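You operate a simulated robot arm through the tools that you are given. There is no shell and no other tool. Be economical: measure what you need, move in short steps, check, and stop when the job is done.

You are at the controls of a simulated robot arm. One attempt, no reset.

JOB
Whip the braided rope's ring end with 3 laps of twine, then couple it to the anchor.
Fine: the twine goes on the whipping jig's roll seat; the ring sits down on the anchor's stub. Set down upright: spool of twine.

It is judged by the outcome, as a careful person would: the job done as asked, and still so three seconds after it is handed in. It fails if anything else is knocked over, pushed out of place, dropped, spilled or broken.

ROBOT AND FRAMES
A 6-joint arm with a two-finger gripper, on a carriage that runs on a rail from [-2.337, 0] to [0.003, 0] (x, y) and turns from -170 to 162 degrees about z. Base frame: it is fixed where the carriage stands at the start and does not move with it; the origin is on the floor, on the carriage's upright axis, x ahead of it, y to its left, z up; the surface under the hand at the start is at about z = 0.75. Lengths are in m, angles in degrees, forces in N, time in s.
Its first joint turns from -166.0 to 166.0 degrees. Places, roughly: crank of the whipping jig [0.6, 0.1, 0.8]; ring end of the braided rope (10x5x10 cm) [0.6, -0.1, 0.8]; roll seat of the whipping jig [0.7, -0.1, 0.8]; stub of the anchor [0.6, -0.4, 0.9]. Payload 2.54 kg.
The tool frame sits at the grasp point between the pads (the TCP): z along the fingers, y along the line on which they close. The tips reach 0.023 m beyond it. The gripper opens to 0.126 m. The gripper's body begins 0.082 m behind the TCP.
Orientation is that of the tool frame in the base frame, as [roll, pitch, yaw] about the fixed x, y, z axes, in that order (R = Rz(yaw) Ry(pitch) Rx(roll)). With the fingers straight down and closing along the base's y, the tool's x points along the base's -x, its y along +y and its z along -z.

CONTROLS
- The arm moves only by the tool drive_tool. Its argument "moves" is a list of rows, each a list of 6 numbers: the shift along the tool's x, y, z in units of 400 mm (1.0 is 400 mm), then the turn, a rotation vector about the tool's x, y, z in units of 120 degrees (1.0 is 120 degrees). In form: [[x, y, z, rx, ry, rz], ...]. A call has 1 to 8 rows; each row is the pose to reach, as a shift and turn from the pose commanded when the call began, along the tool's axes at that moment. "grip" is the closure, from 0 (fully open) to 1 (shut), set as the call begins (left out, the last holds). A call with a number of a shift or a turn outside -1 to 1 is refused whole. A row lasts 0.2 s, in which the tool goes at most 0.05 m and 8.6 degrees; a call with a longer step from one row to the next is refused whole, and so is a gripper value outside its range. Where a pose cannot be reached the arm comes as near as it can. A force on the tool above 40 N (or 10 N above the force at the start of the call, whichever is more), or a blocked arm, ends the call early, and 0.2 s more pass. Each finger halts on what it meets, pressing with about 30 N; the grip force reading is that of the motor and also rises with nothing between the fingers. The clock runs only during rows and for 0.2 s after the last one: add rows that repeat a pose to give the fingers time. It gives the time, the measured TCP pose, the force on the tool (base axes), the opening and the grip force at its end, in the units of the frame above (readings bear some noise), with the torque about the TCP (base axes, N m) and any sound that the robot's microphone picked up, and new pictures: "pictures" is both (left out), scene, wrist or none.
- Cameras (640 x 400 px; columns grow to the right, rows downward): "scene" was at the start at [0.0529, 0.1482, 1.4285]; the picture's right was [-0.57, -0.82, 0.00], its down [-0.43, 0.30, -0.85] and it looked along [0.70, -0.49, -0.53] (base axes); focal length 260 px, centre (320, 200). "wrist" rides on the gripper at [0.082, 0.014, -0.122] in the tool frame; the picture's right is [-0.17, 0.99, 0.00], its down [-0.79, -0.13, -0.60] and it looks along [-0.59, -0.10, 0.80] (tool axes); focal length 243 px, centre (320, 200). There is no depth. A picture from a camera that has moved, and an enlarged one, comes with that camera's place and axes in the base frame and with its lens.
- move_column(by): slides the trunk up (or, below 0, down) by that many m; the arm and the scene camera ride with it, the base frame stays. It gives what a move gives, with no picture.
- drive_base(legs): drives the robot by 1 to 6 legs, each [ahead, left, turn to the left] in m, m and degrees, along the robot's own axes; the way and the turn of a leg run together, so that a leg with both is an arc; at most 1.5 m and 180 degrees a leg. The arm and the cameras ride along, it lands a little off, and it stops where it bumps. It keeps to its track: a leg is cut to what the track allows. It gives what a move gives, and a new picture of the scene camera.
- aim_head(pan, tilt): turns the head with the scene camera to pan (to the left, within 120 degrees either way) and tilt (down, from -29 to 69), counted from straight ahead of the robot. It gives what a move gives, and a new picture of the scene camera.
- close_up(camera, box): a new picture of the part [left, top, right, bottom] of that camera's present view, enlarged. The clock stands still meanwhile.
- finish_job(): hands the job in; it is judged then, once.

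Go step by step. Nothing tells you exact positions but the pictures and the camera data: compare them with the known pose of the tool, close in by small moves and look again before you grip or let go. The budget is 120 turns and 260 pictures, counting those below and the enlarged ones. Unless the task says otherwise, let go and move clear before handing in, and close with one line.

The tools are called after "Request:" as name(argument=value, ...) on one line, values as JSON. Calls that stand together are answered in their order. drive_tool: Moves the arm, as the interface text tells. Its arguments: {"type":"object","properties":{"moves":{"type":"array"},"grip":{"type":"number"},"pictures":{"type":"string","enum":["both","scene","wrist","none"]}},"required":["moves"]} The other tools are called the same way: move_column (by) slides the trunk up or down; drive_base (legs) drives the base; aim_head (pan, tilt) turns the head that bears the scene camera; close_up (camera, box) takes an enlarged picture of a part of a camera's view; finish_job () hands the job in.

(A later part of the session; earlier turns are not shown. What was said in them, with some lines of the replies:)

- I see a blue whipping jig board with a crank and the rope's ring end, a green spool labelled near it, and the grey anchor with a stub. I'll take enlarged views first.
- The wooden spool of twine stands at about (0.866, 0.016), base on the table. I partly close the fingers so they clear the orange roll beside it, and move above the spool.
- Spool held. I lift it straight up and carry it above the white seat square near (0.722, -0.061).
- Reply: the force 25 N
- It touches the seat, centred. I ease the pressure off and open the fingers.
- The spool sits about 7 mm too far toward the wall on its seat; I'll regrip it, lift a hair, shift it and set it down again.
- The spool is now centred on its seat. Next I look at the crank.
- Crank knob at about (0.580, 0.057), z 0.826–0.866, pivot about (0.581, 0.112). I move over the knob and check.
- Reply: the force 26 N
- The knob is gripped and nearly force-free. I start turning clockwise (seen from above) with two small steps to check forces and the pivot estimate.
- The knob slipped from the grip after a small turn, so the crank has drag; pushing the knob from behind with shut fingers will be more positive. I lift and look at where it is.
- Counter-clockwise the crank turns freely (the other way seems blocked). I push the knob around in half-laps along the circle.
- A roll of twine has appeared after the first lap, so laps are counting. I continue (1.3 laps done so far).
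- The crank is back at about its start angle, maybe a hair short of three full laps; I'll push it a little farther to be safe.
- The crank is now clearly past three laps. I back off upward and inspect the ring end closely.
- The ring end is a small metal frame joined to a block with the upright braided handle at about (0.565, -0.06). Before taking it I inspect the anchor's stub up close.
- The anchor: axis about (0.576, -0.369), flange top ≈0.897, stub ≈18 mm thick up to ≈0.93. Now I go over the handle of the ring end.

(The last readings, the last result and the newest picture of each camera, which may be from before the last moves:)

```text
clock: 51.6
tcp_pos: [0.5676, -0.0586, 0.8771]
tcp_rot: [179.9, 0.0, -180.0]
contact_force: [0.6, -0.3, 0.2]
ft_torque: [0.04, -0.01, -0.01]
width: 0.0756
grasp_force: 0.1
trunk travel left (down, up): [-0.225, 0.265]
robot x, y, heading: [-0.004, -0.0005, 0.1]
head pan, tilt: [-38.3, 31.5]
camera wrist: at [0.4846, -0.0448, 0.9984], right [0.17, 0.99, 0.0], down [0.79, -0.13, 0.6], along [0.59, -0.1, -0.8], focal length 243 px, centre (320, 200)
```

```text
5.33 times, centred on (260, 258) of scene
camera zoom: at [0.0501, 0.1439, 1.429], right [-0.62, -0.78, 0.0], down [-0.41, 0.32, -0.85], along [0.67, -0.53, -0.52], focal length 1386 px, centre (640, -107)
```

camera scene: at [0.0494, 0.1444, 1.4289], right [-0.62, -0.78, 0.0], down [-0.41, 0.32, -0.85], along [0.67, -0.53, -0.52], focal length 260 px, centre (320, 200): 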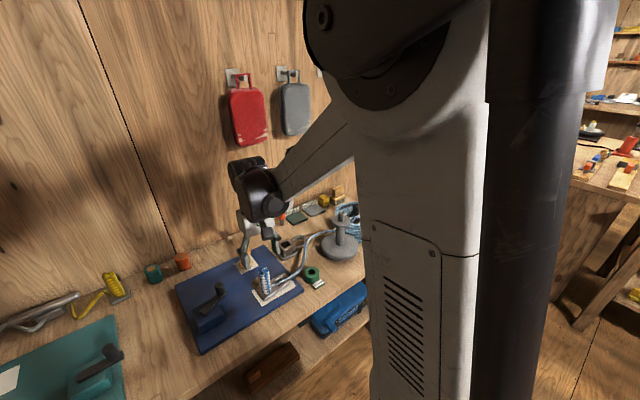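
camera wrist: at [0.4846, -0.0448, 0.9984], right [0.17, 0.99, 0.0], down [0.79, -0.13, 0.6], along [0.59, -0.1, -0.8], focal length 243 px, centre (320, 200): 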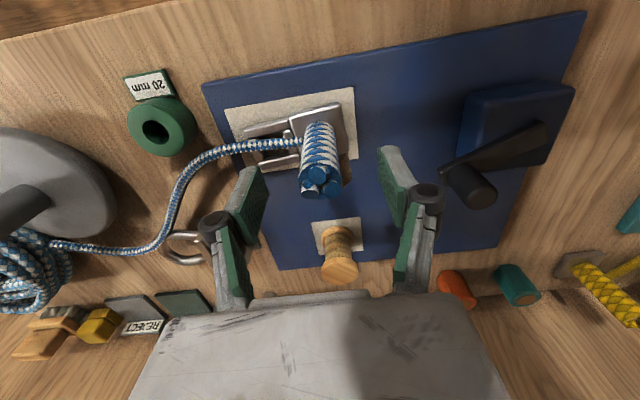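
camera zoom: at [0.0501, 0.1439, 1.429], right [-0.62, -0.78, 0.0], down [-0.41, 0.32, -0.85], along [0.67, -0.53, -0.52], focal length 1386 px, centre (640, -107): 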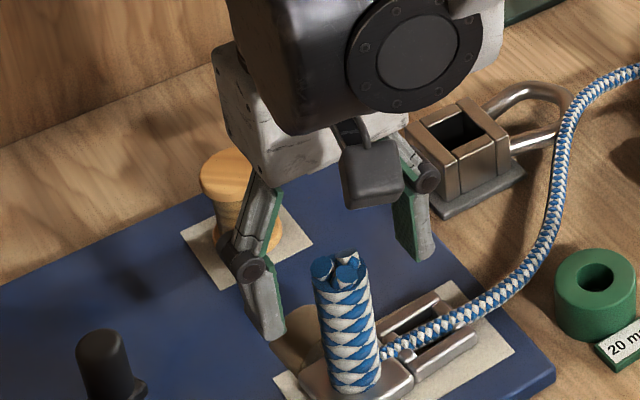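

Request:
drive_tool(moves=[[0.004, 0, 0.05, 0, 0, 0], [0.004, 0, 0.097, 0, 0, 0], [0.004, 0, 0.097, 0, 0, 0]], pictures="none")

Request:
drive_tool(moves=[[0, 0, 0, 0, 0, 0], [0, 0, 0, 0, 0, 0], [0, 0, 0, 0, 0, 0], [0, 0, 0, 0, 0, 0], [0, 0, 0, 0, 0, 0]], grip=1, pictures="wrist")

```text
clock: 52.4
tcp_pos: [0.5649, -0.0593, 0.8382]
tcp_rot: [-180.0, 0.0, -180.0]
contact_force: [-0.1, 0.5, -0.1]
ft_torque: [-0.02, 0.0, 0.06]
width: 0.0755
grasp_force: 0.0
trunk travel left (down, up): [-0.225, 0.265]
robot x, y, heading: [0.0021, -0.0006, -0.2]
head pan, tilt: [-38.3, 31.5]
```

```text
clock: 53.6
tcp_pos: [0.5652, -0.0589, 0.8402]
tcp_rot: [-180.0, 0.1, -179.9]
contact_force: [-0.1, 0.1, 0.3]
ft_torque: [0.02, 0.01, -0.01]
width: 0.0304
grasp_force: 29.7
trunk travel left (down, up): [-0.225, 0.265]
robot x, y, heading: [-0.001, -0.0017, -0.3]
head pan, tilt: [-38.3, 31.5]
camera wrist: at [0.4826, -0.0453, 0.9611], right [0.17, 0.99, 0.0], down [0.79, -0.13, 0.6], along [0.59, -0.1, -0.8], focal length 243 px, centre (320, 200)
```

wrist: 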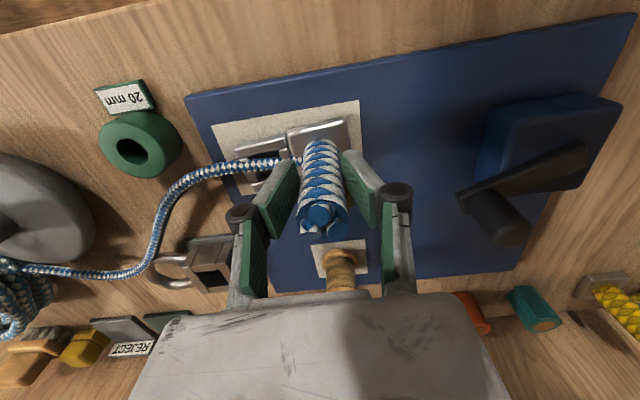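

Handle gripped cleanly. I lift a few centimetres and check that the ring end comes along.

Request:
drive_tool(moves=[[0, 0, -0.02, 0, 0, 0], [0, 0, -0.06, 0, 0, 0], [0, 0, -0.12, 0, 0, 0], [0, 0, -0.18, 0, 0, 0], [0, 0, -0.18, 0, 0, 0]], pictures="wrist")

Request:
close_up(camera="scene", box=[190, 200, 350, 300])

Request:
close_up(camera="wrist", box=[200, 100, 360, 200])

```text
clock: 54.8
tcp_pos: [0.5657, -0.0592, 0.912]
tcp_rot: [-180.0, 0.0, -180.0]
contact_force: [0.2, -1.2, -2.3]
ft_torque: [0.1, 0.02, 0.01]
width: 0.0305
grasp_force: 29.5
trunk travel left (down, up): [-0.225, 0.265]
robot x, y, heading: [-0.0006, -0.0024, 0.0]
head pan, tilt: [-38.3, 31.5]
camera wrist: at [0.4834, -0.0455, 1.033], right [0.17, 0.99, 0.0], down [0.79, -0.13, 0.6], along [0.59, -0.1, -0.8], focal length 243 px, centre (320, 200)
```

wrist: 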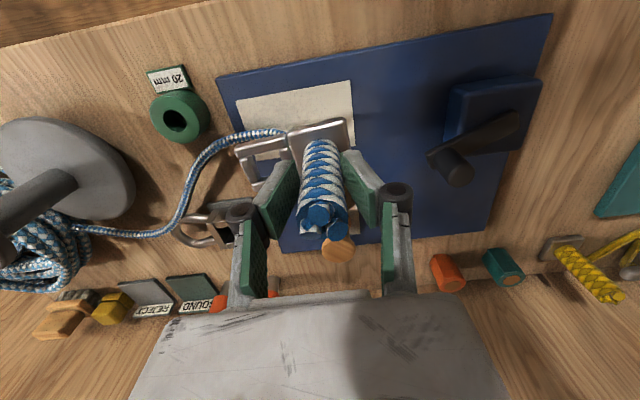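

```text
4.00 times, centred on (270, 250) of scene
camera zoom: at [0.0498, 0.1439, 1.429], right [-0.62, -0.78, 0.0], down [-0.41, 0.32, -0.85], along [0.67, -0.53, -0.52], focal length 1040 px, centre (520, 0)
```

zoom: 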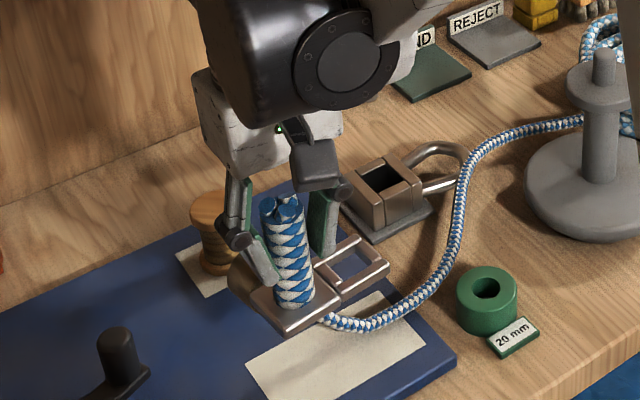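

```text
4.00 times, centred on (280, 150) of wrist
camera zoom: at [0.4834, -0.0455, 1.033], right [0.17, 0.99, 0.0], down [0.79, -0.13, 0.6], along [0.59, -0.1, -0.8], focal length 970 px, centre (480, 400)
```

zoom: 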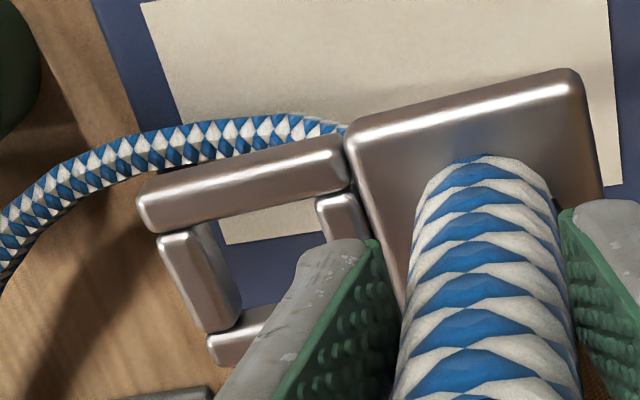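

The ring end is held level, its window clear with the rope hanging below. I raise it and carry it above the anchor stub.

Request:
drive_tool(moves=[[0, 0, -0.1, 0, 0, 0], [0, 0, -0.2, 0, 0, 0], [0, -0.04, -0.3, 0, 0, 0], [0, -0.14, -0.33, 0, 0, 0], [0, -0.25, -0.33, 0, 0, 0], [0, -0.36, -0.33, 0, 0, 0], [-0.01, -0.47, -0.33, 0, 0, 0], [-0.015, -0.56, -0.33, 0, 0, 0]], pictures="none")

Request:
drive_tool(moves=[[0, -0.05, 0, 0, 0, 0], [0, -0.092, 0, 0, 0, 0], [0, -0.092, 0, 0, 0, 0]])

Request:
close_up(camera="wrist", box=[200, 100, 360, 200])

Request:
close_up(camera="scene", box=[270, 170, 398, 250])

```text
clock: 56.6
tcp_pos: [0.5728, -0.2822, 1.0406]
tcp_rot: [180.0, 0.0, -179.9]
contact_force: [-0.8, -0.2, -2.6]
ft_torque: [0.06, 0.06, -0.01]
width: 0.0304
grasp_force: 30.0
trunk travel left (down, up): [-0.225, 0.265]
robot x, y, heading: [0.0002, -0.0012, 0.3]
head pan, tilt: [-38.3, 31.5]
```

```text
clock: 57.4
tcp_pos: [0.5714, -0.319, 1.042]
tcp_rot: [179.9, 0.1, -179.9]
contact_force: [0.5, -0.1, -2.4]
ft_torque: [0.12, 0.05, 0.0]
width: 0.0301
grasp_force: 29.5
trunk travel left (down, up): [-0.225, 0.265]
robot x, y, heading: [-0.0002, 0.003, -0.0]
head pan, tilt: [-38.3, 31.5]
camera scene: at [0.05, 0.1435, 1.429], right [-0.62, -0.78, 0.0], down [-0.41, 0.32, -0.85], along [0.67, -0.53, -0.52], focal length 260 px, centre (320, 200)
camera wrist: at [0.4896, -0.3055, 1.1641], right [0.17, 0.99, 0.0], down [0.79, -0.13, 0.6], along [0.59, -0.1, -0.8], focal length 243 px, centre (320, 200)
```

scene: 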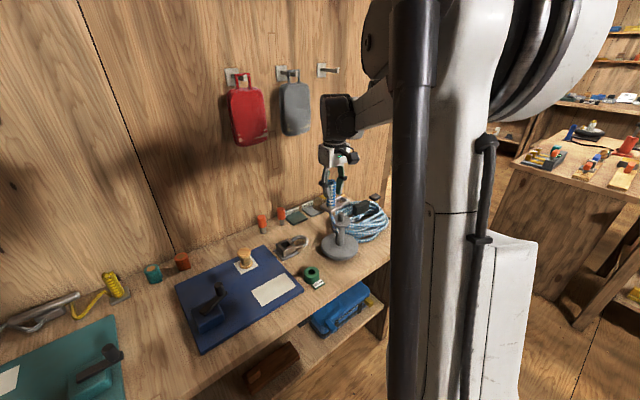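
wrist: 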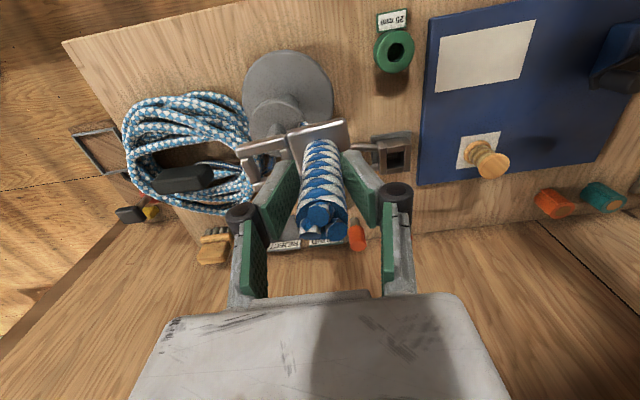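

```text
4.00 times, centred on (280, 150) of wrist
camera zoom: at [0.4896, -0.3055, 1.1641], right [0.17, 0.99, 0.0], down [0.79, -0.13, 0.6], along [0.59, -0.1, -0.8], focal length 970 px, centre (480, 400)
```

zoom: 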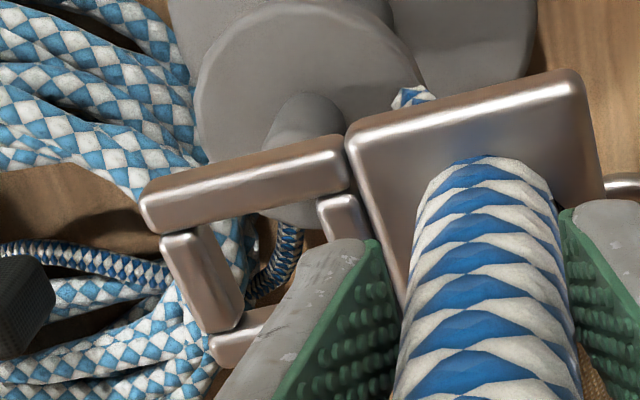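

```text
5.00 times, centred on (334, 210) of scene
camera zoom: at [0.05, 0.1435, 1.429], right [-0.62, -0.78, 0.0], down [-0.41, 0.32, -0.85], along [0.67, -0.53, -0.52], focal length 1299 px, centre (250, 150)
```

zoom: 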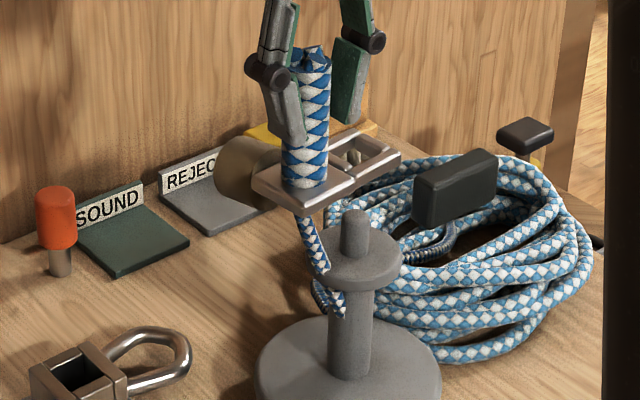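

Estimates put the window within a few mm of the stub axis. I lower to just above the stub top and check alignment.

Request:
drive_tool(moves=[[0.003, -0.002, 0.035, 0, 0, 0], [0.005, -0.003, 0.06, 0, 0, 0], [0.005, -0.003, 0.06, 0, 0, 0]], pictures="none")

Request:
close_up(camera="wrist", box=[220, 110, 348, 190])

Request:
close_up(camera="scene", box=[302, 190, 382, 240])

```text
clock: 58.2
tcp_pos: [0.5701, -0.3205, 1.0188]
tcp_rot: [-179.9, 0.0, 179.9]
contact_force: [0.4, -0.1, -2.7]
ft_torque: [0.09, 0.05, -0.02]
width: 0.0306
grasp_force: 29.8
trunk travel left (down, up): [-0.225, 0.265]
robot x, y, heading: [-0.0012, 0.0006, -0.1]
head pan, tilt: [-38.3, 31.5]
```

```text
5.00 times, centred on (284, 150) of wrist
camera zoom: at [0.4877, -0.3067, 1.1401], right [0.17, 0.99, 0.0], down [0.79, -0.13, 0.6], along [0.59, -0.1, -0.8], focal length 1213 px, centre (500, 450)
```

zoom: 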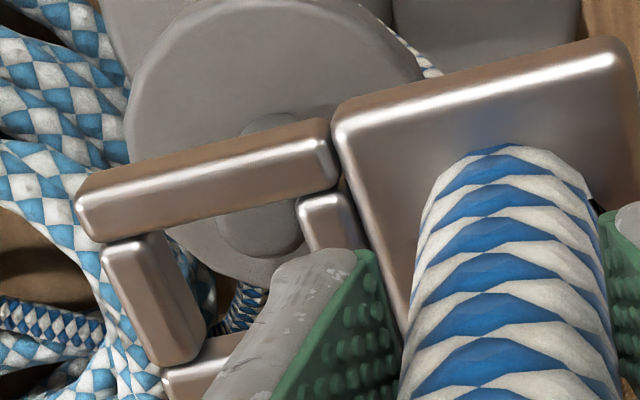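

```text
8.00 times, centred on (342, 215) of scene
camera zoom: at [0.05, 0.1437, 1.429], right [-0.62, -0.78, 0.0], down [-0.41, 0.32, -0.85], along [0.67, -0.53, -0.52], focal length 2079 px, centre (144, 80)
```

zoom: 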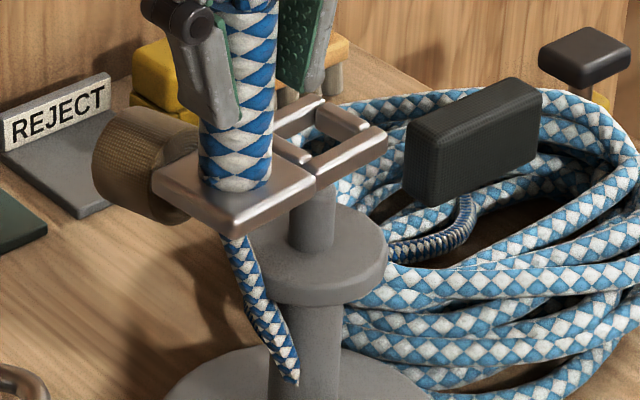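

Request:
close_up(camera="scene", box=[326, 198, 358, 218])

Request:
close_up(camera="wrist", box=[232, 138, 296, 178])

```text
16.00 times, centred on (342, 208) of scene
camera zoom: at [0.05, 0.1437, 1.429], right [-0.62, -0.78, 0.0], down [-0.41, 0.32, -0.85], along [0.67, -0.53, -0.52], focal length 4158 px, centre (-32, 72)
```

zoom: 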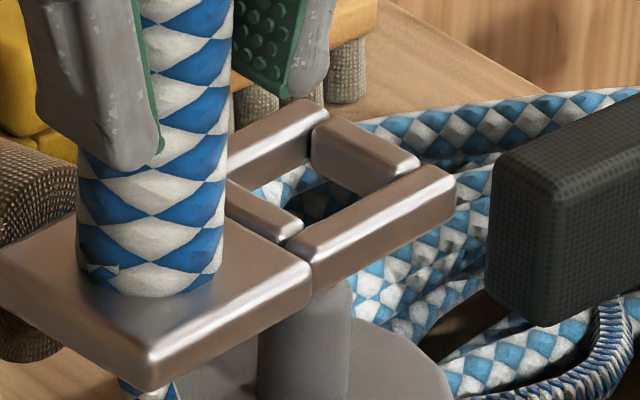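

```text
10.00 times, centred on (264, 158) of wrist
camera zoom: at [0.4877, -0.3067, 1.1401], right [0.17, 0.99, 0.0], down [0.79, -0.13, 0.6], along [0.59, -0.1, -0.8], focal length 2426 px, centre (880, 620)
```

zoom: 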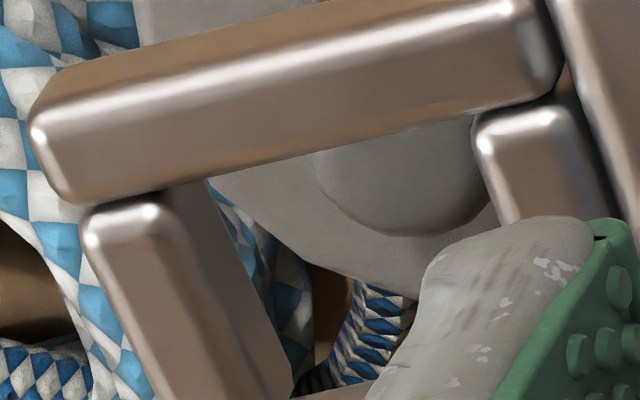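

Both views together suggest the ring should go about 2 mm in +x and 2 mm in −y. I apply that and lower slowly, watching the force.

Request:
drive_tool(moves=[[-0.005, -0.006, 0, 0, 0, 0], [-0.005, -0.006, 0.01, 0, 0, 0], [-0.005, -0.006, 0.02, 0, 0, 0], [-0.005, -0.006, 0.03, 0, 0, 0], [-0.005, -0.006, 0.03, 0, 0, 0]], pictures="none")

Request:
close_up(camera="wrist", box=[232, 138, 296, 178])

Request:
close_up(camera="scene", box=[326, 203, 358, 223])

```text
clock: 59.4
tcp_pos: [0.5706, -0.3238, 1.0063]
tcp_rot: [-179.9, -0.1, 180.0]
contact_force: [0.3, -0.2, -2.4]
ft_torque: [0.09, 0.02, 0.02]
width: 0.0301
grasp_force: 30.3
trunk travel left (down, up): [-0.225, 0.265]
robot x, y, heading: [-0.0023, -0.0005, -0.2]
head pan, tilt: [-38.3, 31.5]
```

```text
10.00 times, centred on (264, 158) of wrist
camera zoom: at [0.4884, -0.3096, 1.1276], right [0.17, 0.99, 0.0], down [0.79, -0.13, 0.6], along [0.59, -0.1, -0.8], focal length 2426 px, centre (880, 620)
```

zoom: 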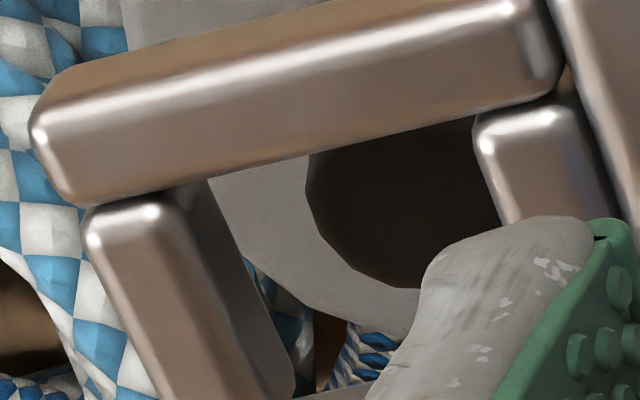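

```text
16.00 times, centred on (342, 213) of scene
camera zoom: at [0.05, 0.1438, 1.429], right [-0.62, -0.78, 0.0], down [-0.41, 0.32, -0.85], along [0.67, -0.53, -0.52], focal length 4158 px, centre (-32, -8)
```

zoom: 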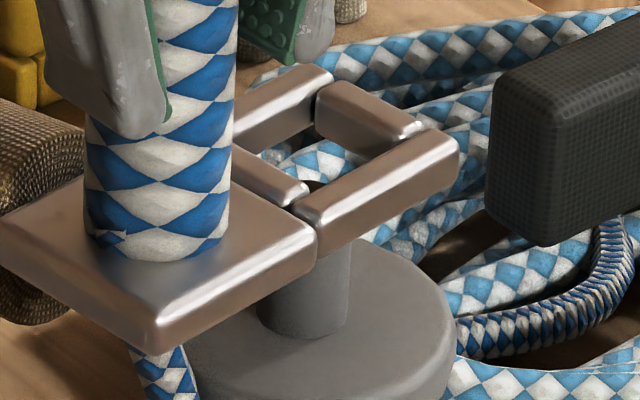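

Alignment looks within a millimetre. I keep lowering over the stub, watching forces.

Request:
drive_tool(moves=[[0, 0, 0.008, 0, 0, 0], [0, 0, 0.016, 0, 0, 0], [0, 0, 0.025, 0, 0, 0], [0, 0, 0.025, 0, 0, 0]], pictures="none")

Request:
close_up(camera="wrist", box=[232, 138, 296, 178])

Request:
close_up(camera="scene", box=[326, 205, 358, 225])

```text
clock: 60.4
tcp_pos: [0.5699, -0.3239, 0.9963]
tcp_rot: [180.0, 0.0, 180.0]
contact_force: [0.0, 0.6, -2.1]
ft_torque: [0.1, 0.02, 0.0]
width: 0.0299
grasp_force: 29.8
trunk travel left (down, up): [-0.225, 0.265]
robot x, y, heading: [-0.0002, 0.0006, 0.2]
head pan, tilt: [-38.3, 31.5]
```

```text
10.00 times, centred on (264, 158) of wrist
camera zoom: at [0.4876, -0.3098, 1.1177], right [0.17, 0.99, 0.0], down [0.79, -0.13, 0.6], along [0.59, -0.1, -0.8], focal length 2426 px, centre (880, 620)
```

zoom: 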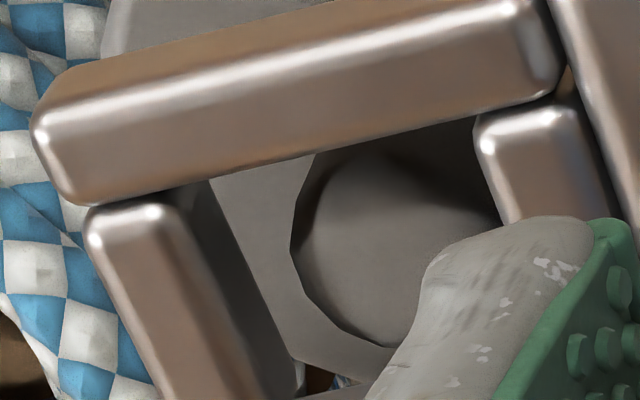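

```text
16.00 times, centred on (342, 215) of scene
camera zoom: at [0.05, 0.1438, 1.429], right [-0.62, -0.78, 0.0], down [-0.41, 0.32, -0.85], along [0.67, -0.53, -0.52], focal length 4158 px, centre (-32, -40)
```

zoom: 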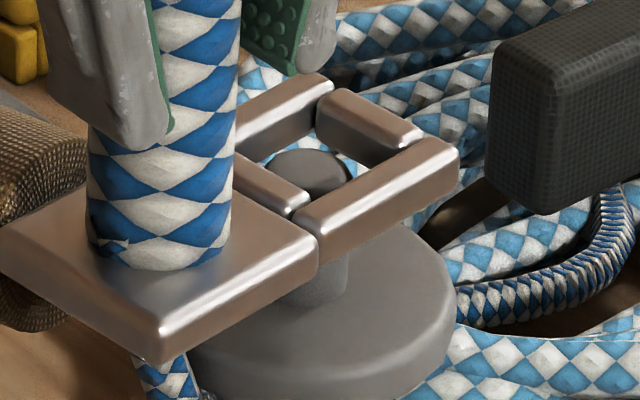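

Request:
drive_tool(moves=[[0.001, 0.004, 0, 0, 0, 0], [0.001, 0.004, 0.01, 0, 0, 0], [0.001, 0.004, 0.02, 0, 0, 0], [0.001, 0.004, 0.03, 0, 0, 0], [0.001, 0.004, 0.03, 0, 0, 0]], pictures="none")

Request:
close_up(camera="wrist", box=[232, 138, 296, 178])

Request:
close_up(camera="scene", box=[326, 210, 358, 230])

```text
clock: 61.6
tcp_pos: [0.5703, -0.3212, 0.9849]
tcp_rot: [180.0, 0.0, -180.0]
contact_force: [0.2, -0.1, -3.4]
ft_torque: [0.11, 0.06, 0.02]
width: 0.0303
grasp_force: 29.9
trunk travel left (down, up): [-0.225, 0.265]
robot x, y, heading: [0.001, -0.0004, 0.0]
head pan, tilt: [-38.3, 31.5]
```

```text
10.00 times, centred on (264, 158) of wrist
camera zoom: at [0.4885, -0.3069, 1.1069], right [0.17, 0.99, 0.0], down [0.79, -0.13, 0.6], along [0.59, -0.1, -0.8], focal length 2426 px, centre (880, 620)
```

zoom: 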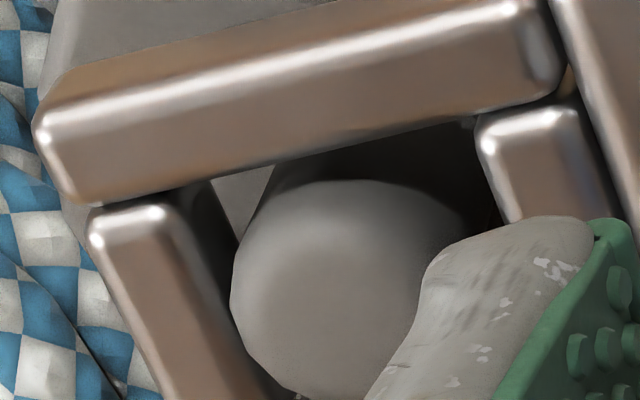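

```text
16.00 times, centred on (342, 220) of scene
camera zoom: at [0.05, 0.1438, 1.429], right [-0.62, -0.78, 0.0], down [-0.41, 0.32, -0.85], along [0.67, -0.53, -0.52], focal length 4158 px, centre (-32, -120)
```

zoom: 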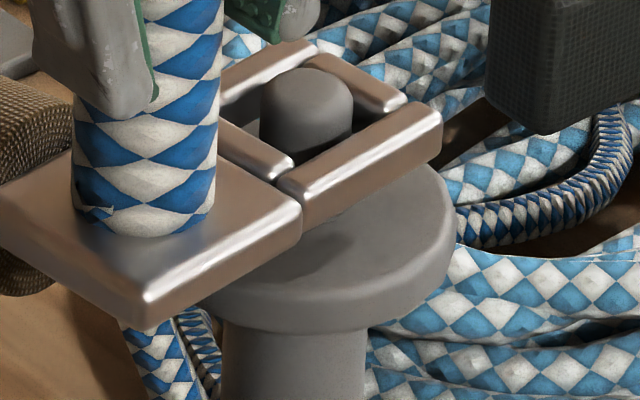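

The stub is through the ring with no side force. I lower until it rests on the flange.

Request:
drive_tool(moves=[[0, 0, 0.008, 0, 0, 0], [0, 0, 0.015, 0, 0, 0], [0, 0, 0.02, 0, 0, 0], [0, 0, 0.02, 0, 0, 0]], pictures="none")

Request:
close_up(camera="scene", box=[326, 212, 358, 232])

```text
clock: 62.6
tcp_pos: [0.571, -0.3215, 0.9766]
tcp_rot: [180.0, 0.1, 179.9]
contact_force: [0.0, 0.7, -2.6]
ft_torque: [0.1, 0.05, 0.01]
width: 0.0299
grasp_force: 29.9
trunk travel left (down, up): [-0.225, 0.265]
robot x, y, heading: [-0.0023, -0.0005, 0.0]
head pan, tilt: [-38.3, 31.5]
```

```text
16.00 times, centred on (342, 222) of scene
camera zoom: at [0.05, 0.1438, 1.429], right [-0.62, -0.78, 0.0], down [-0.41, 0.32, -0.85], along [0.67, -0.53, -0.52], focal length 4158 px, centre (-32, -152)
```

zoom: 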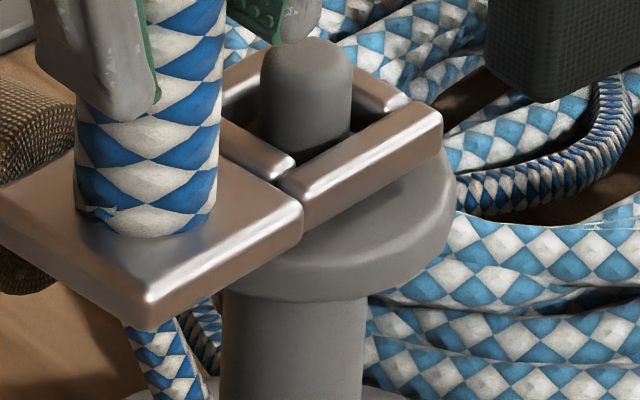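

Request:
drive_tool(moves=[[0, 0, 0.005, 0, 0, 0], [0, 0, 0.01, 0, 0, 0], [0, 0, 0.014, 0, 0, 0], [0, 0, 0.014, 0, 0, 0]], pictures="none")

Request:
close_up(camera="scene", box=[326, 212, 358, 232])

```text
clock: 63.6
tcp_pos: [0.571, -0.3202, 0.9711]
tcp_rot: [180.0, 0.0, 180.0]
contact_force: [-1.8, 4.3, 6.7]
ft_torque: [-0.23, -0.08, -0.02]
width: 0.0305
grasp_force: 30.2
trunk travel left (down, up): [-0.225, 0.265]
robot x, y, heading: [-0.0007, -0.0017, -0.2]
head pan, tilt: [-38.3, 31.5]
```

```text
16.00 times, centred on (342, 222) of scene
camera zoom: at [0.0493, 0.1445, 1.429], right [-0.62, -0.78, 0.0], down [-0.41, 0.32, -0.85], along [0.67, -0.53, -0.52], focal length 4158 px, centre (-32, -152)
```

zoom: 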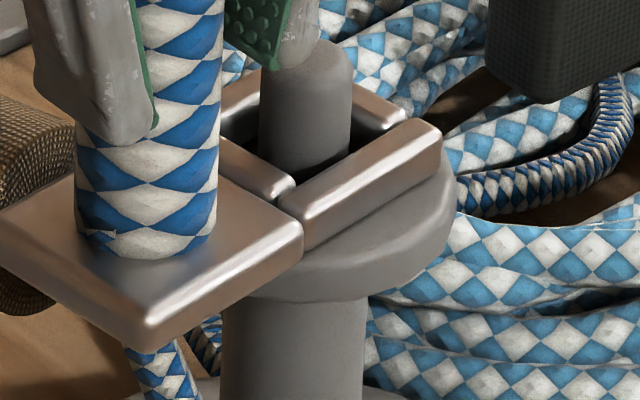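

Request:
drive_tool(moves=[[0, 0, 0.003, 0, 0, 0], [0, 0, 0.005, 0, 0, 0], [0, 0, 0.005, 0, 0, 0]], pictures="wrist")

Request:
close_up(camera="scene", box=[310, 195, 374, 235])

```text
clock: 64.4
tcp_pos: [0.5695, -0.3198, 0.9716]
tcp_rot: [179.9, 0.1, -179.9]
contact_force: [-0.3, 10.3, 31.8]
ft_torque: [0.24, -0.36, 0.15]
width: 0.0306
grasp_force: 29.7
trunk travel left (down, up): [-0.225, 0.265]
robot x, y, heading: [-0.0012, 0.0016, 0.1]
head pan, tilt: [-38.3, 31.5]
camera wrist: at [0.4877, -0.3059, 1.092], right [0.16, 0.99, 0.0], down [0.79, -0.13, 0.6], along [0.59, -0.1, -0.8], focal length 243 px, centre (320, 200)
```

wrist: 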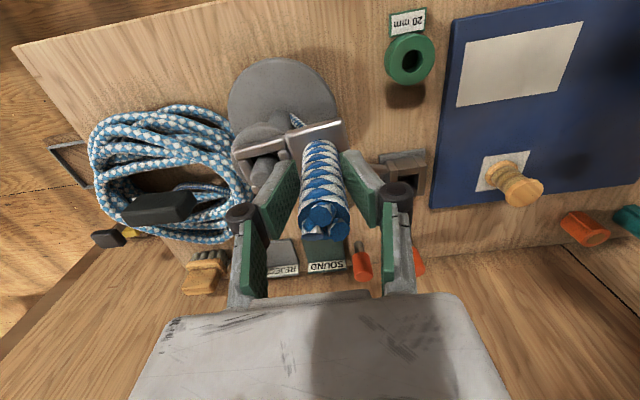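

```text
10.00 times, centred on (342, 215) of scene
camera zoom: at [0.0481, 0.1457, 1.4291], right [-0.62, -0.78, 0.0], down [-0.41, 0.32, -0.85], along [0.67, -0.53, -0.52], focal length 2599 px, centre (100, 50)
```

zoom: 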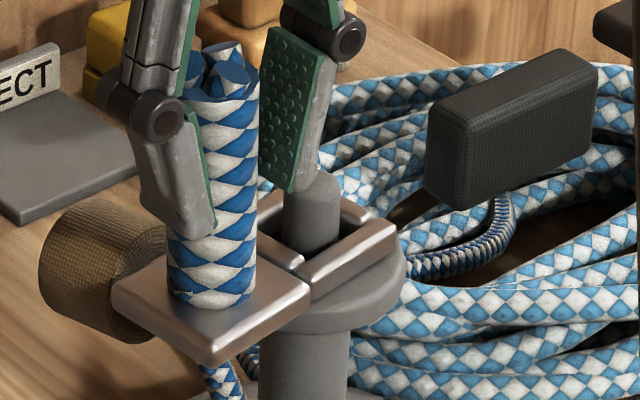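

Firmly seated. I relieve the pressure, then open the fingers slightly to see whether it stays.

Request:
drive_tool(moves=[[0, 0, -0.003, 0, 0, 0], [0, 0, -0.005, 0, 0, 0]], pictures="none")

Request:
drive_tool(moves=[[0, 0, 0, 0, 0, 0], [0, 0, 0, 0, 0, 0], [0, 0, 0, 0, 0, 0]], grip=0.69, pictures="none")

Request:
close_up(camera="scene", box=[310, 195, 374, 235])

```text
clock: 65.0
tcp_pos: [0.5698, -0.3206, 0.9708]
tcp_rot: [-180.0, 0.0, -180.0]
contact_force: [0.9, 6.8, 11.1]
ft_torque: [0.34, -0.19, 0.08]
width: 0.0302
grasp_force: 30.3
trunk travel left (down, up): [-0.225, 0.265]
robot x, y, heading: [0.0009, -0.0027, -0.1]
head pan, tilt: [-38.3, 31.5]
```

```text
clock: 65.8
tcp_pos: [0.5698, -0.3222, 0.9709]
tcp_rot: [180.0, 0.0, 179.9]
contact_force: [0.0, 0.8, -0.6]
ft_torque: [0.0, 0.0, 0.0]
width: 0.039
grasp_force: 0.1
trunk travel left (down, up): [-0.225, 0.265]
robot x, y, heading: [0.0015, -0.0007, -0.1]
head pan, tilt: [-38.3, 31.5]
```

```text
10.00 times, centred on (342, 215) of scene
camera zoom: at [0.0498, 0.1439, 1.429], right [-0.62, -0.78, 0.0], down [-0.41, 0.32, -0.85], along [0.67, -0.53, -0.52], focal length 2599 px, centre (100, 50)
```

zoom: 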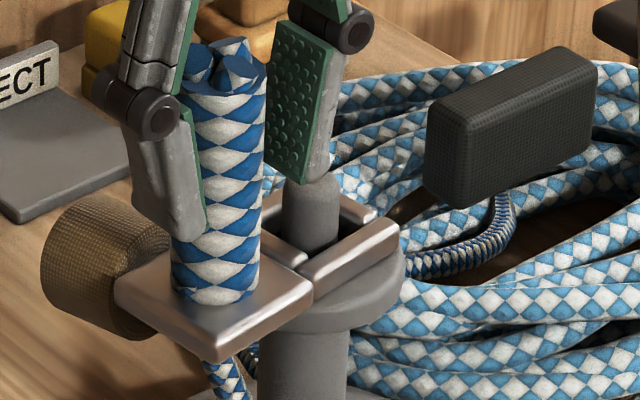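

It stays level with no load from the gripper. I open more, rise straight up clear, and check everything.

Request:
drive_tool(moves=[[0, 0, 0, 0, 0, 0], [0, 0, 0, 0, 0, 0], [0, 0, -0.08, 0, 0, 0], [0, 0, -0.18, 0, 0, 0], [0, 0, -0.3, 0, 0, 0], [0.08, 0, -0.38, 0, 0, 0], [0.2, 0, -0.4, 0, 0, 0], [0.32, 0.0, -0.4, 0, 0, 0]], grip=0.5)

Request:
close_up(camera="scene", box=[294, 180, 390, 240])

Request:
close_up(camera="scene", box=[160, 220, 320, 320])

```text
clock: 67.6
tcp_pos: [0.4426, -0.3186, 1.134]
tcp_rot: [179.9, 0.0, 180.0]
contact_force: [-0.5, 0.2, -1.0]
ft_torque: [-0.02, 0.03, 0.02]
width: 0.0629
grasp_force: 0.1
trunk travel left (down, up): [-0.225, 0.265]
robot x, y, heading: [0.0022, 0.0001, -0.1]
head pan, tilt: [-38.3, 31.5]
camera scene: at [0.0501, 0.1439, 1.429], right [-0.62, -0.78, 0.0], down [-0.41, 0.32, -0.85], along [0.67, -0.53, -0.52], focal length 260 px, centre (320, 200)
camera wrist: at [0.3591, -0.3047, 1.2546], right [0.17, 0.99, 0.0], down [0.79, -0.13, 0.6], along [0.59, -0.1, -0.8], focal length 243 px, centre (320, 200)
```

scene: 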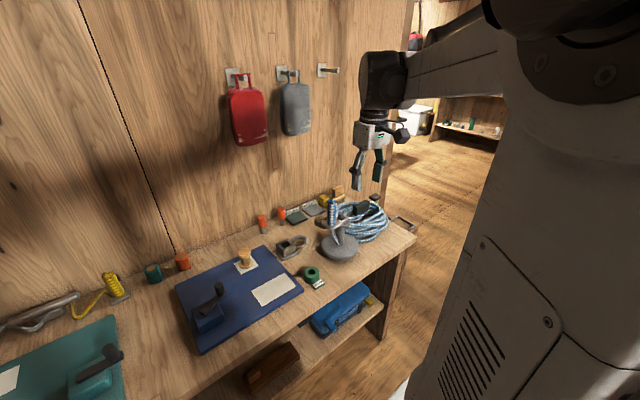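
wrist: 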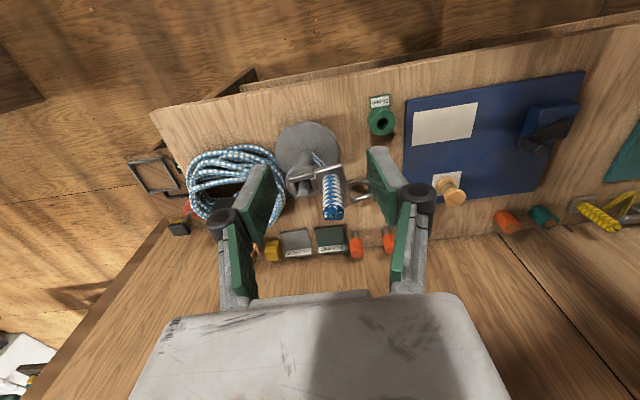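

```text
6.67 times, centred on (342, 210) of scene
camera zoom: at [0.0501, 0.1439, 1.429], right [-0.62, -0.78, 0.0], down [-0.41, 0.32, -0.85], along [0.67, -0.53, -0.52], focal length 1732 px, centre (173, 133)
```

zoom: 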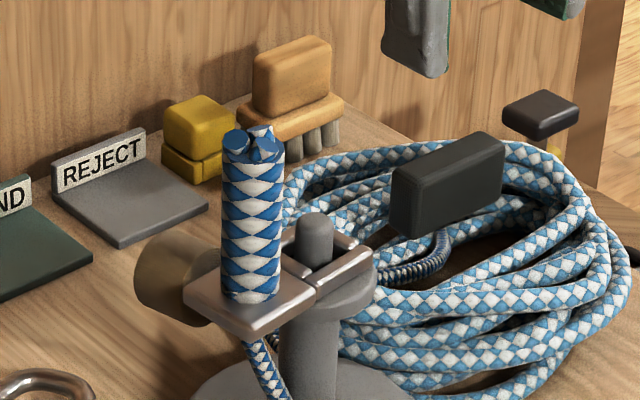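

```text
4.00 times, centred on (240, 270) of scene
camera zoom: at [0.0501, 0.1439, 1.429], right [-0.62, -0.78, 0.0], down [-0.41, 0.32, -0.85], along [0.67, -0.53, -0.52], focal length 1040 px, centre (640, -80)
```

zoom: 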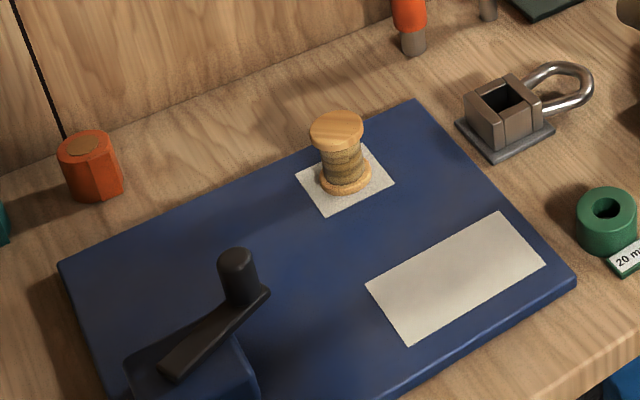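

The ring is down on the flange with the stub through it, the whipping is on the ring end, the spool stands upright on its seat, and nothing else has moved. I'm handing in.

Request:
finish_job()

```text
The job is handed in.
```

I whipped the ring end with 3 laps of twine (about 20° over) and set it down on the anchor's stub. The spool stands upright on the roll seat, and the gripper is clear.
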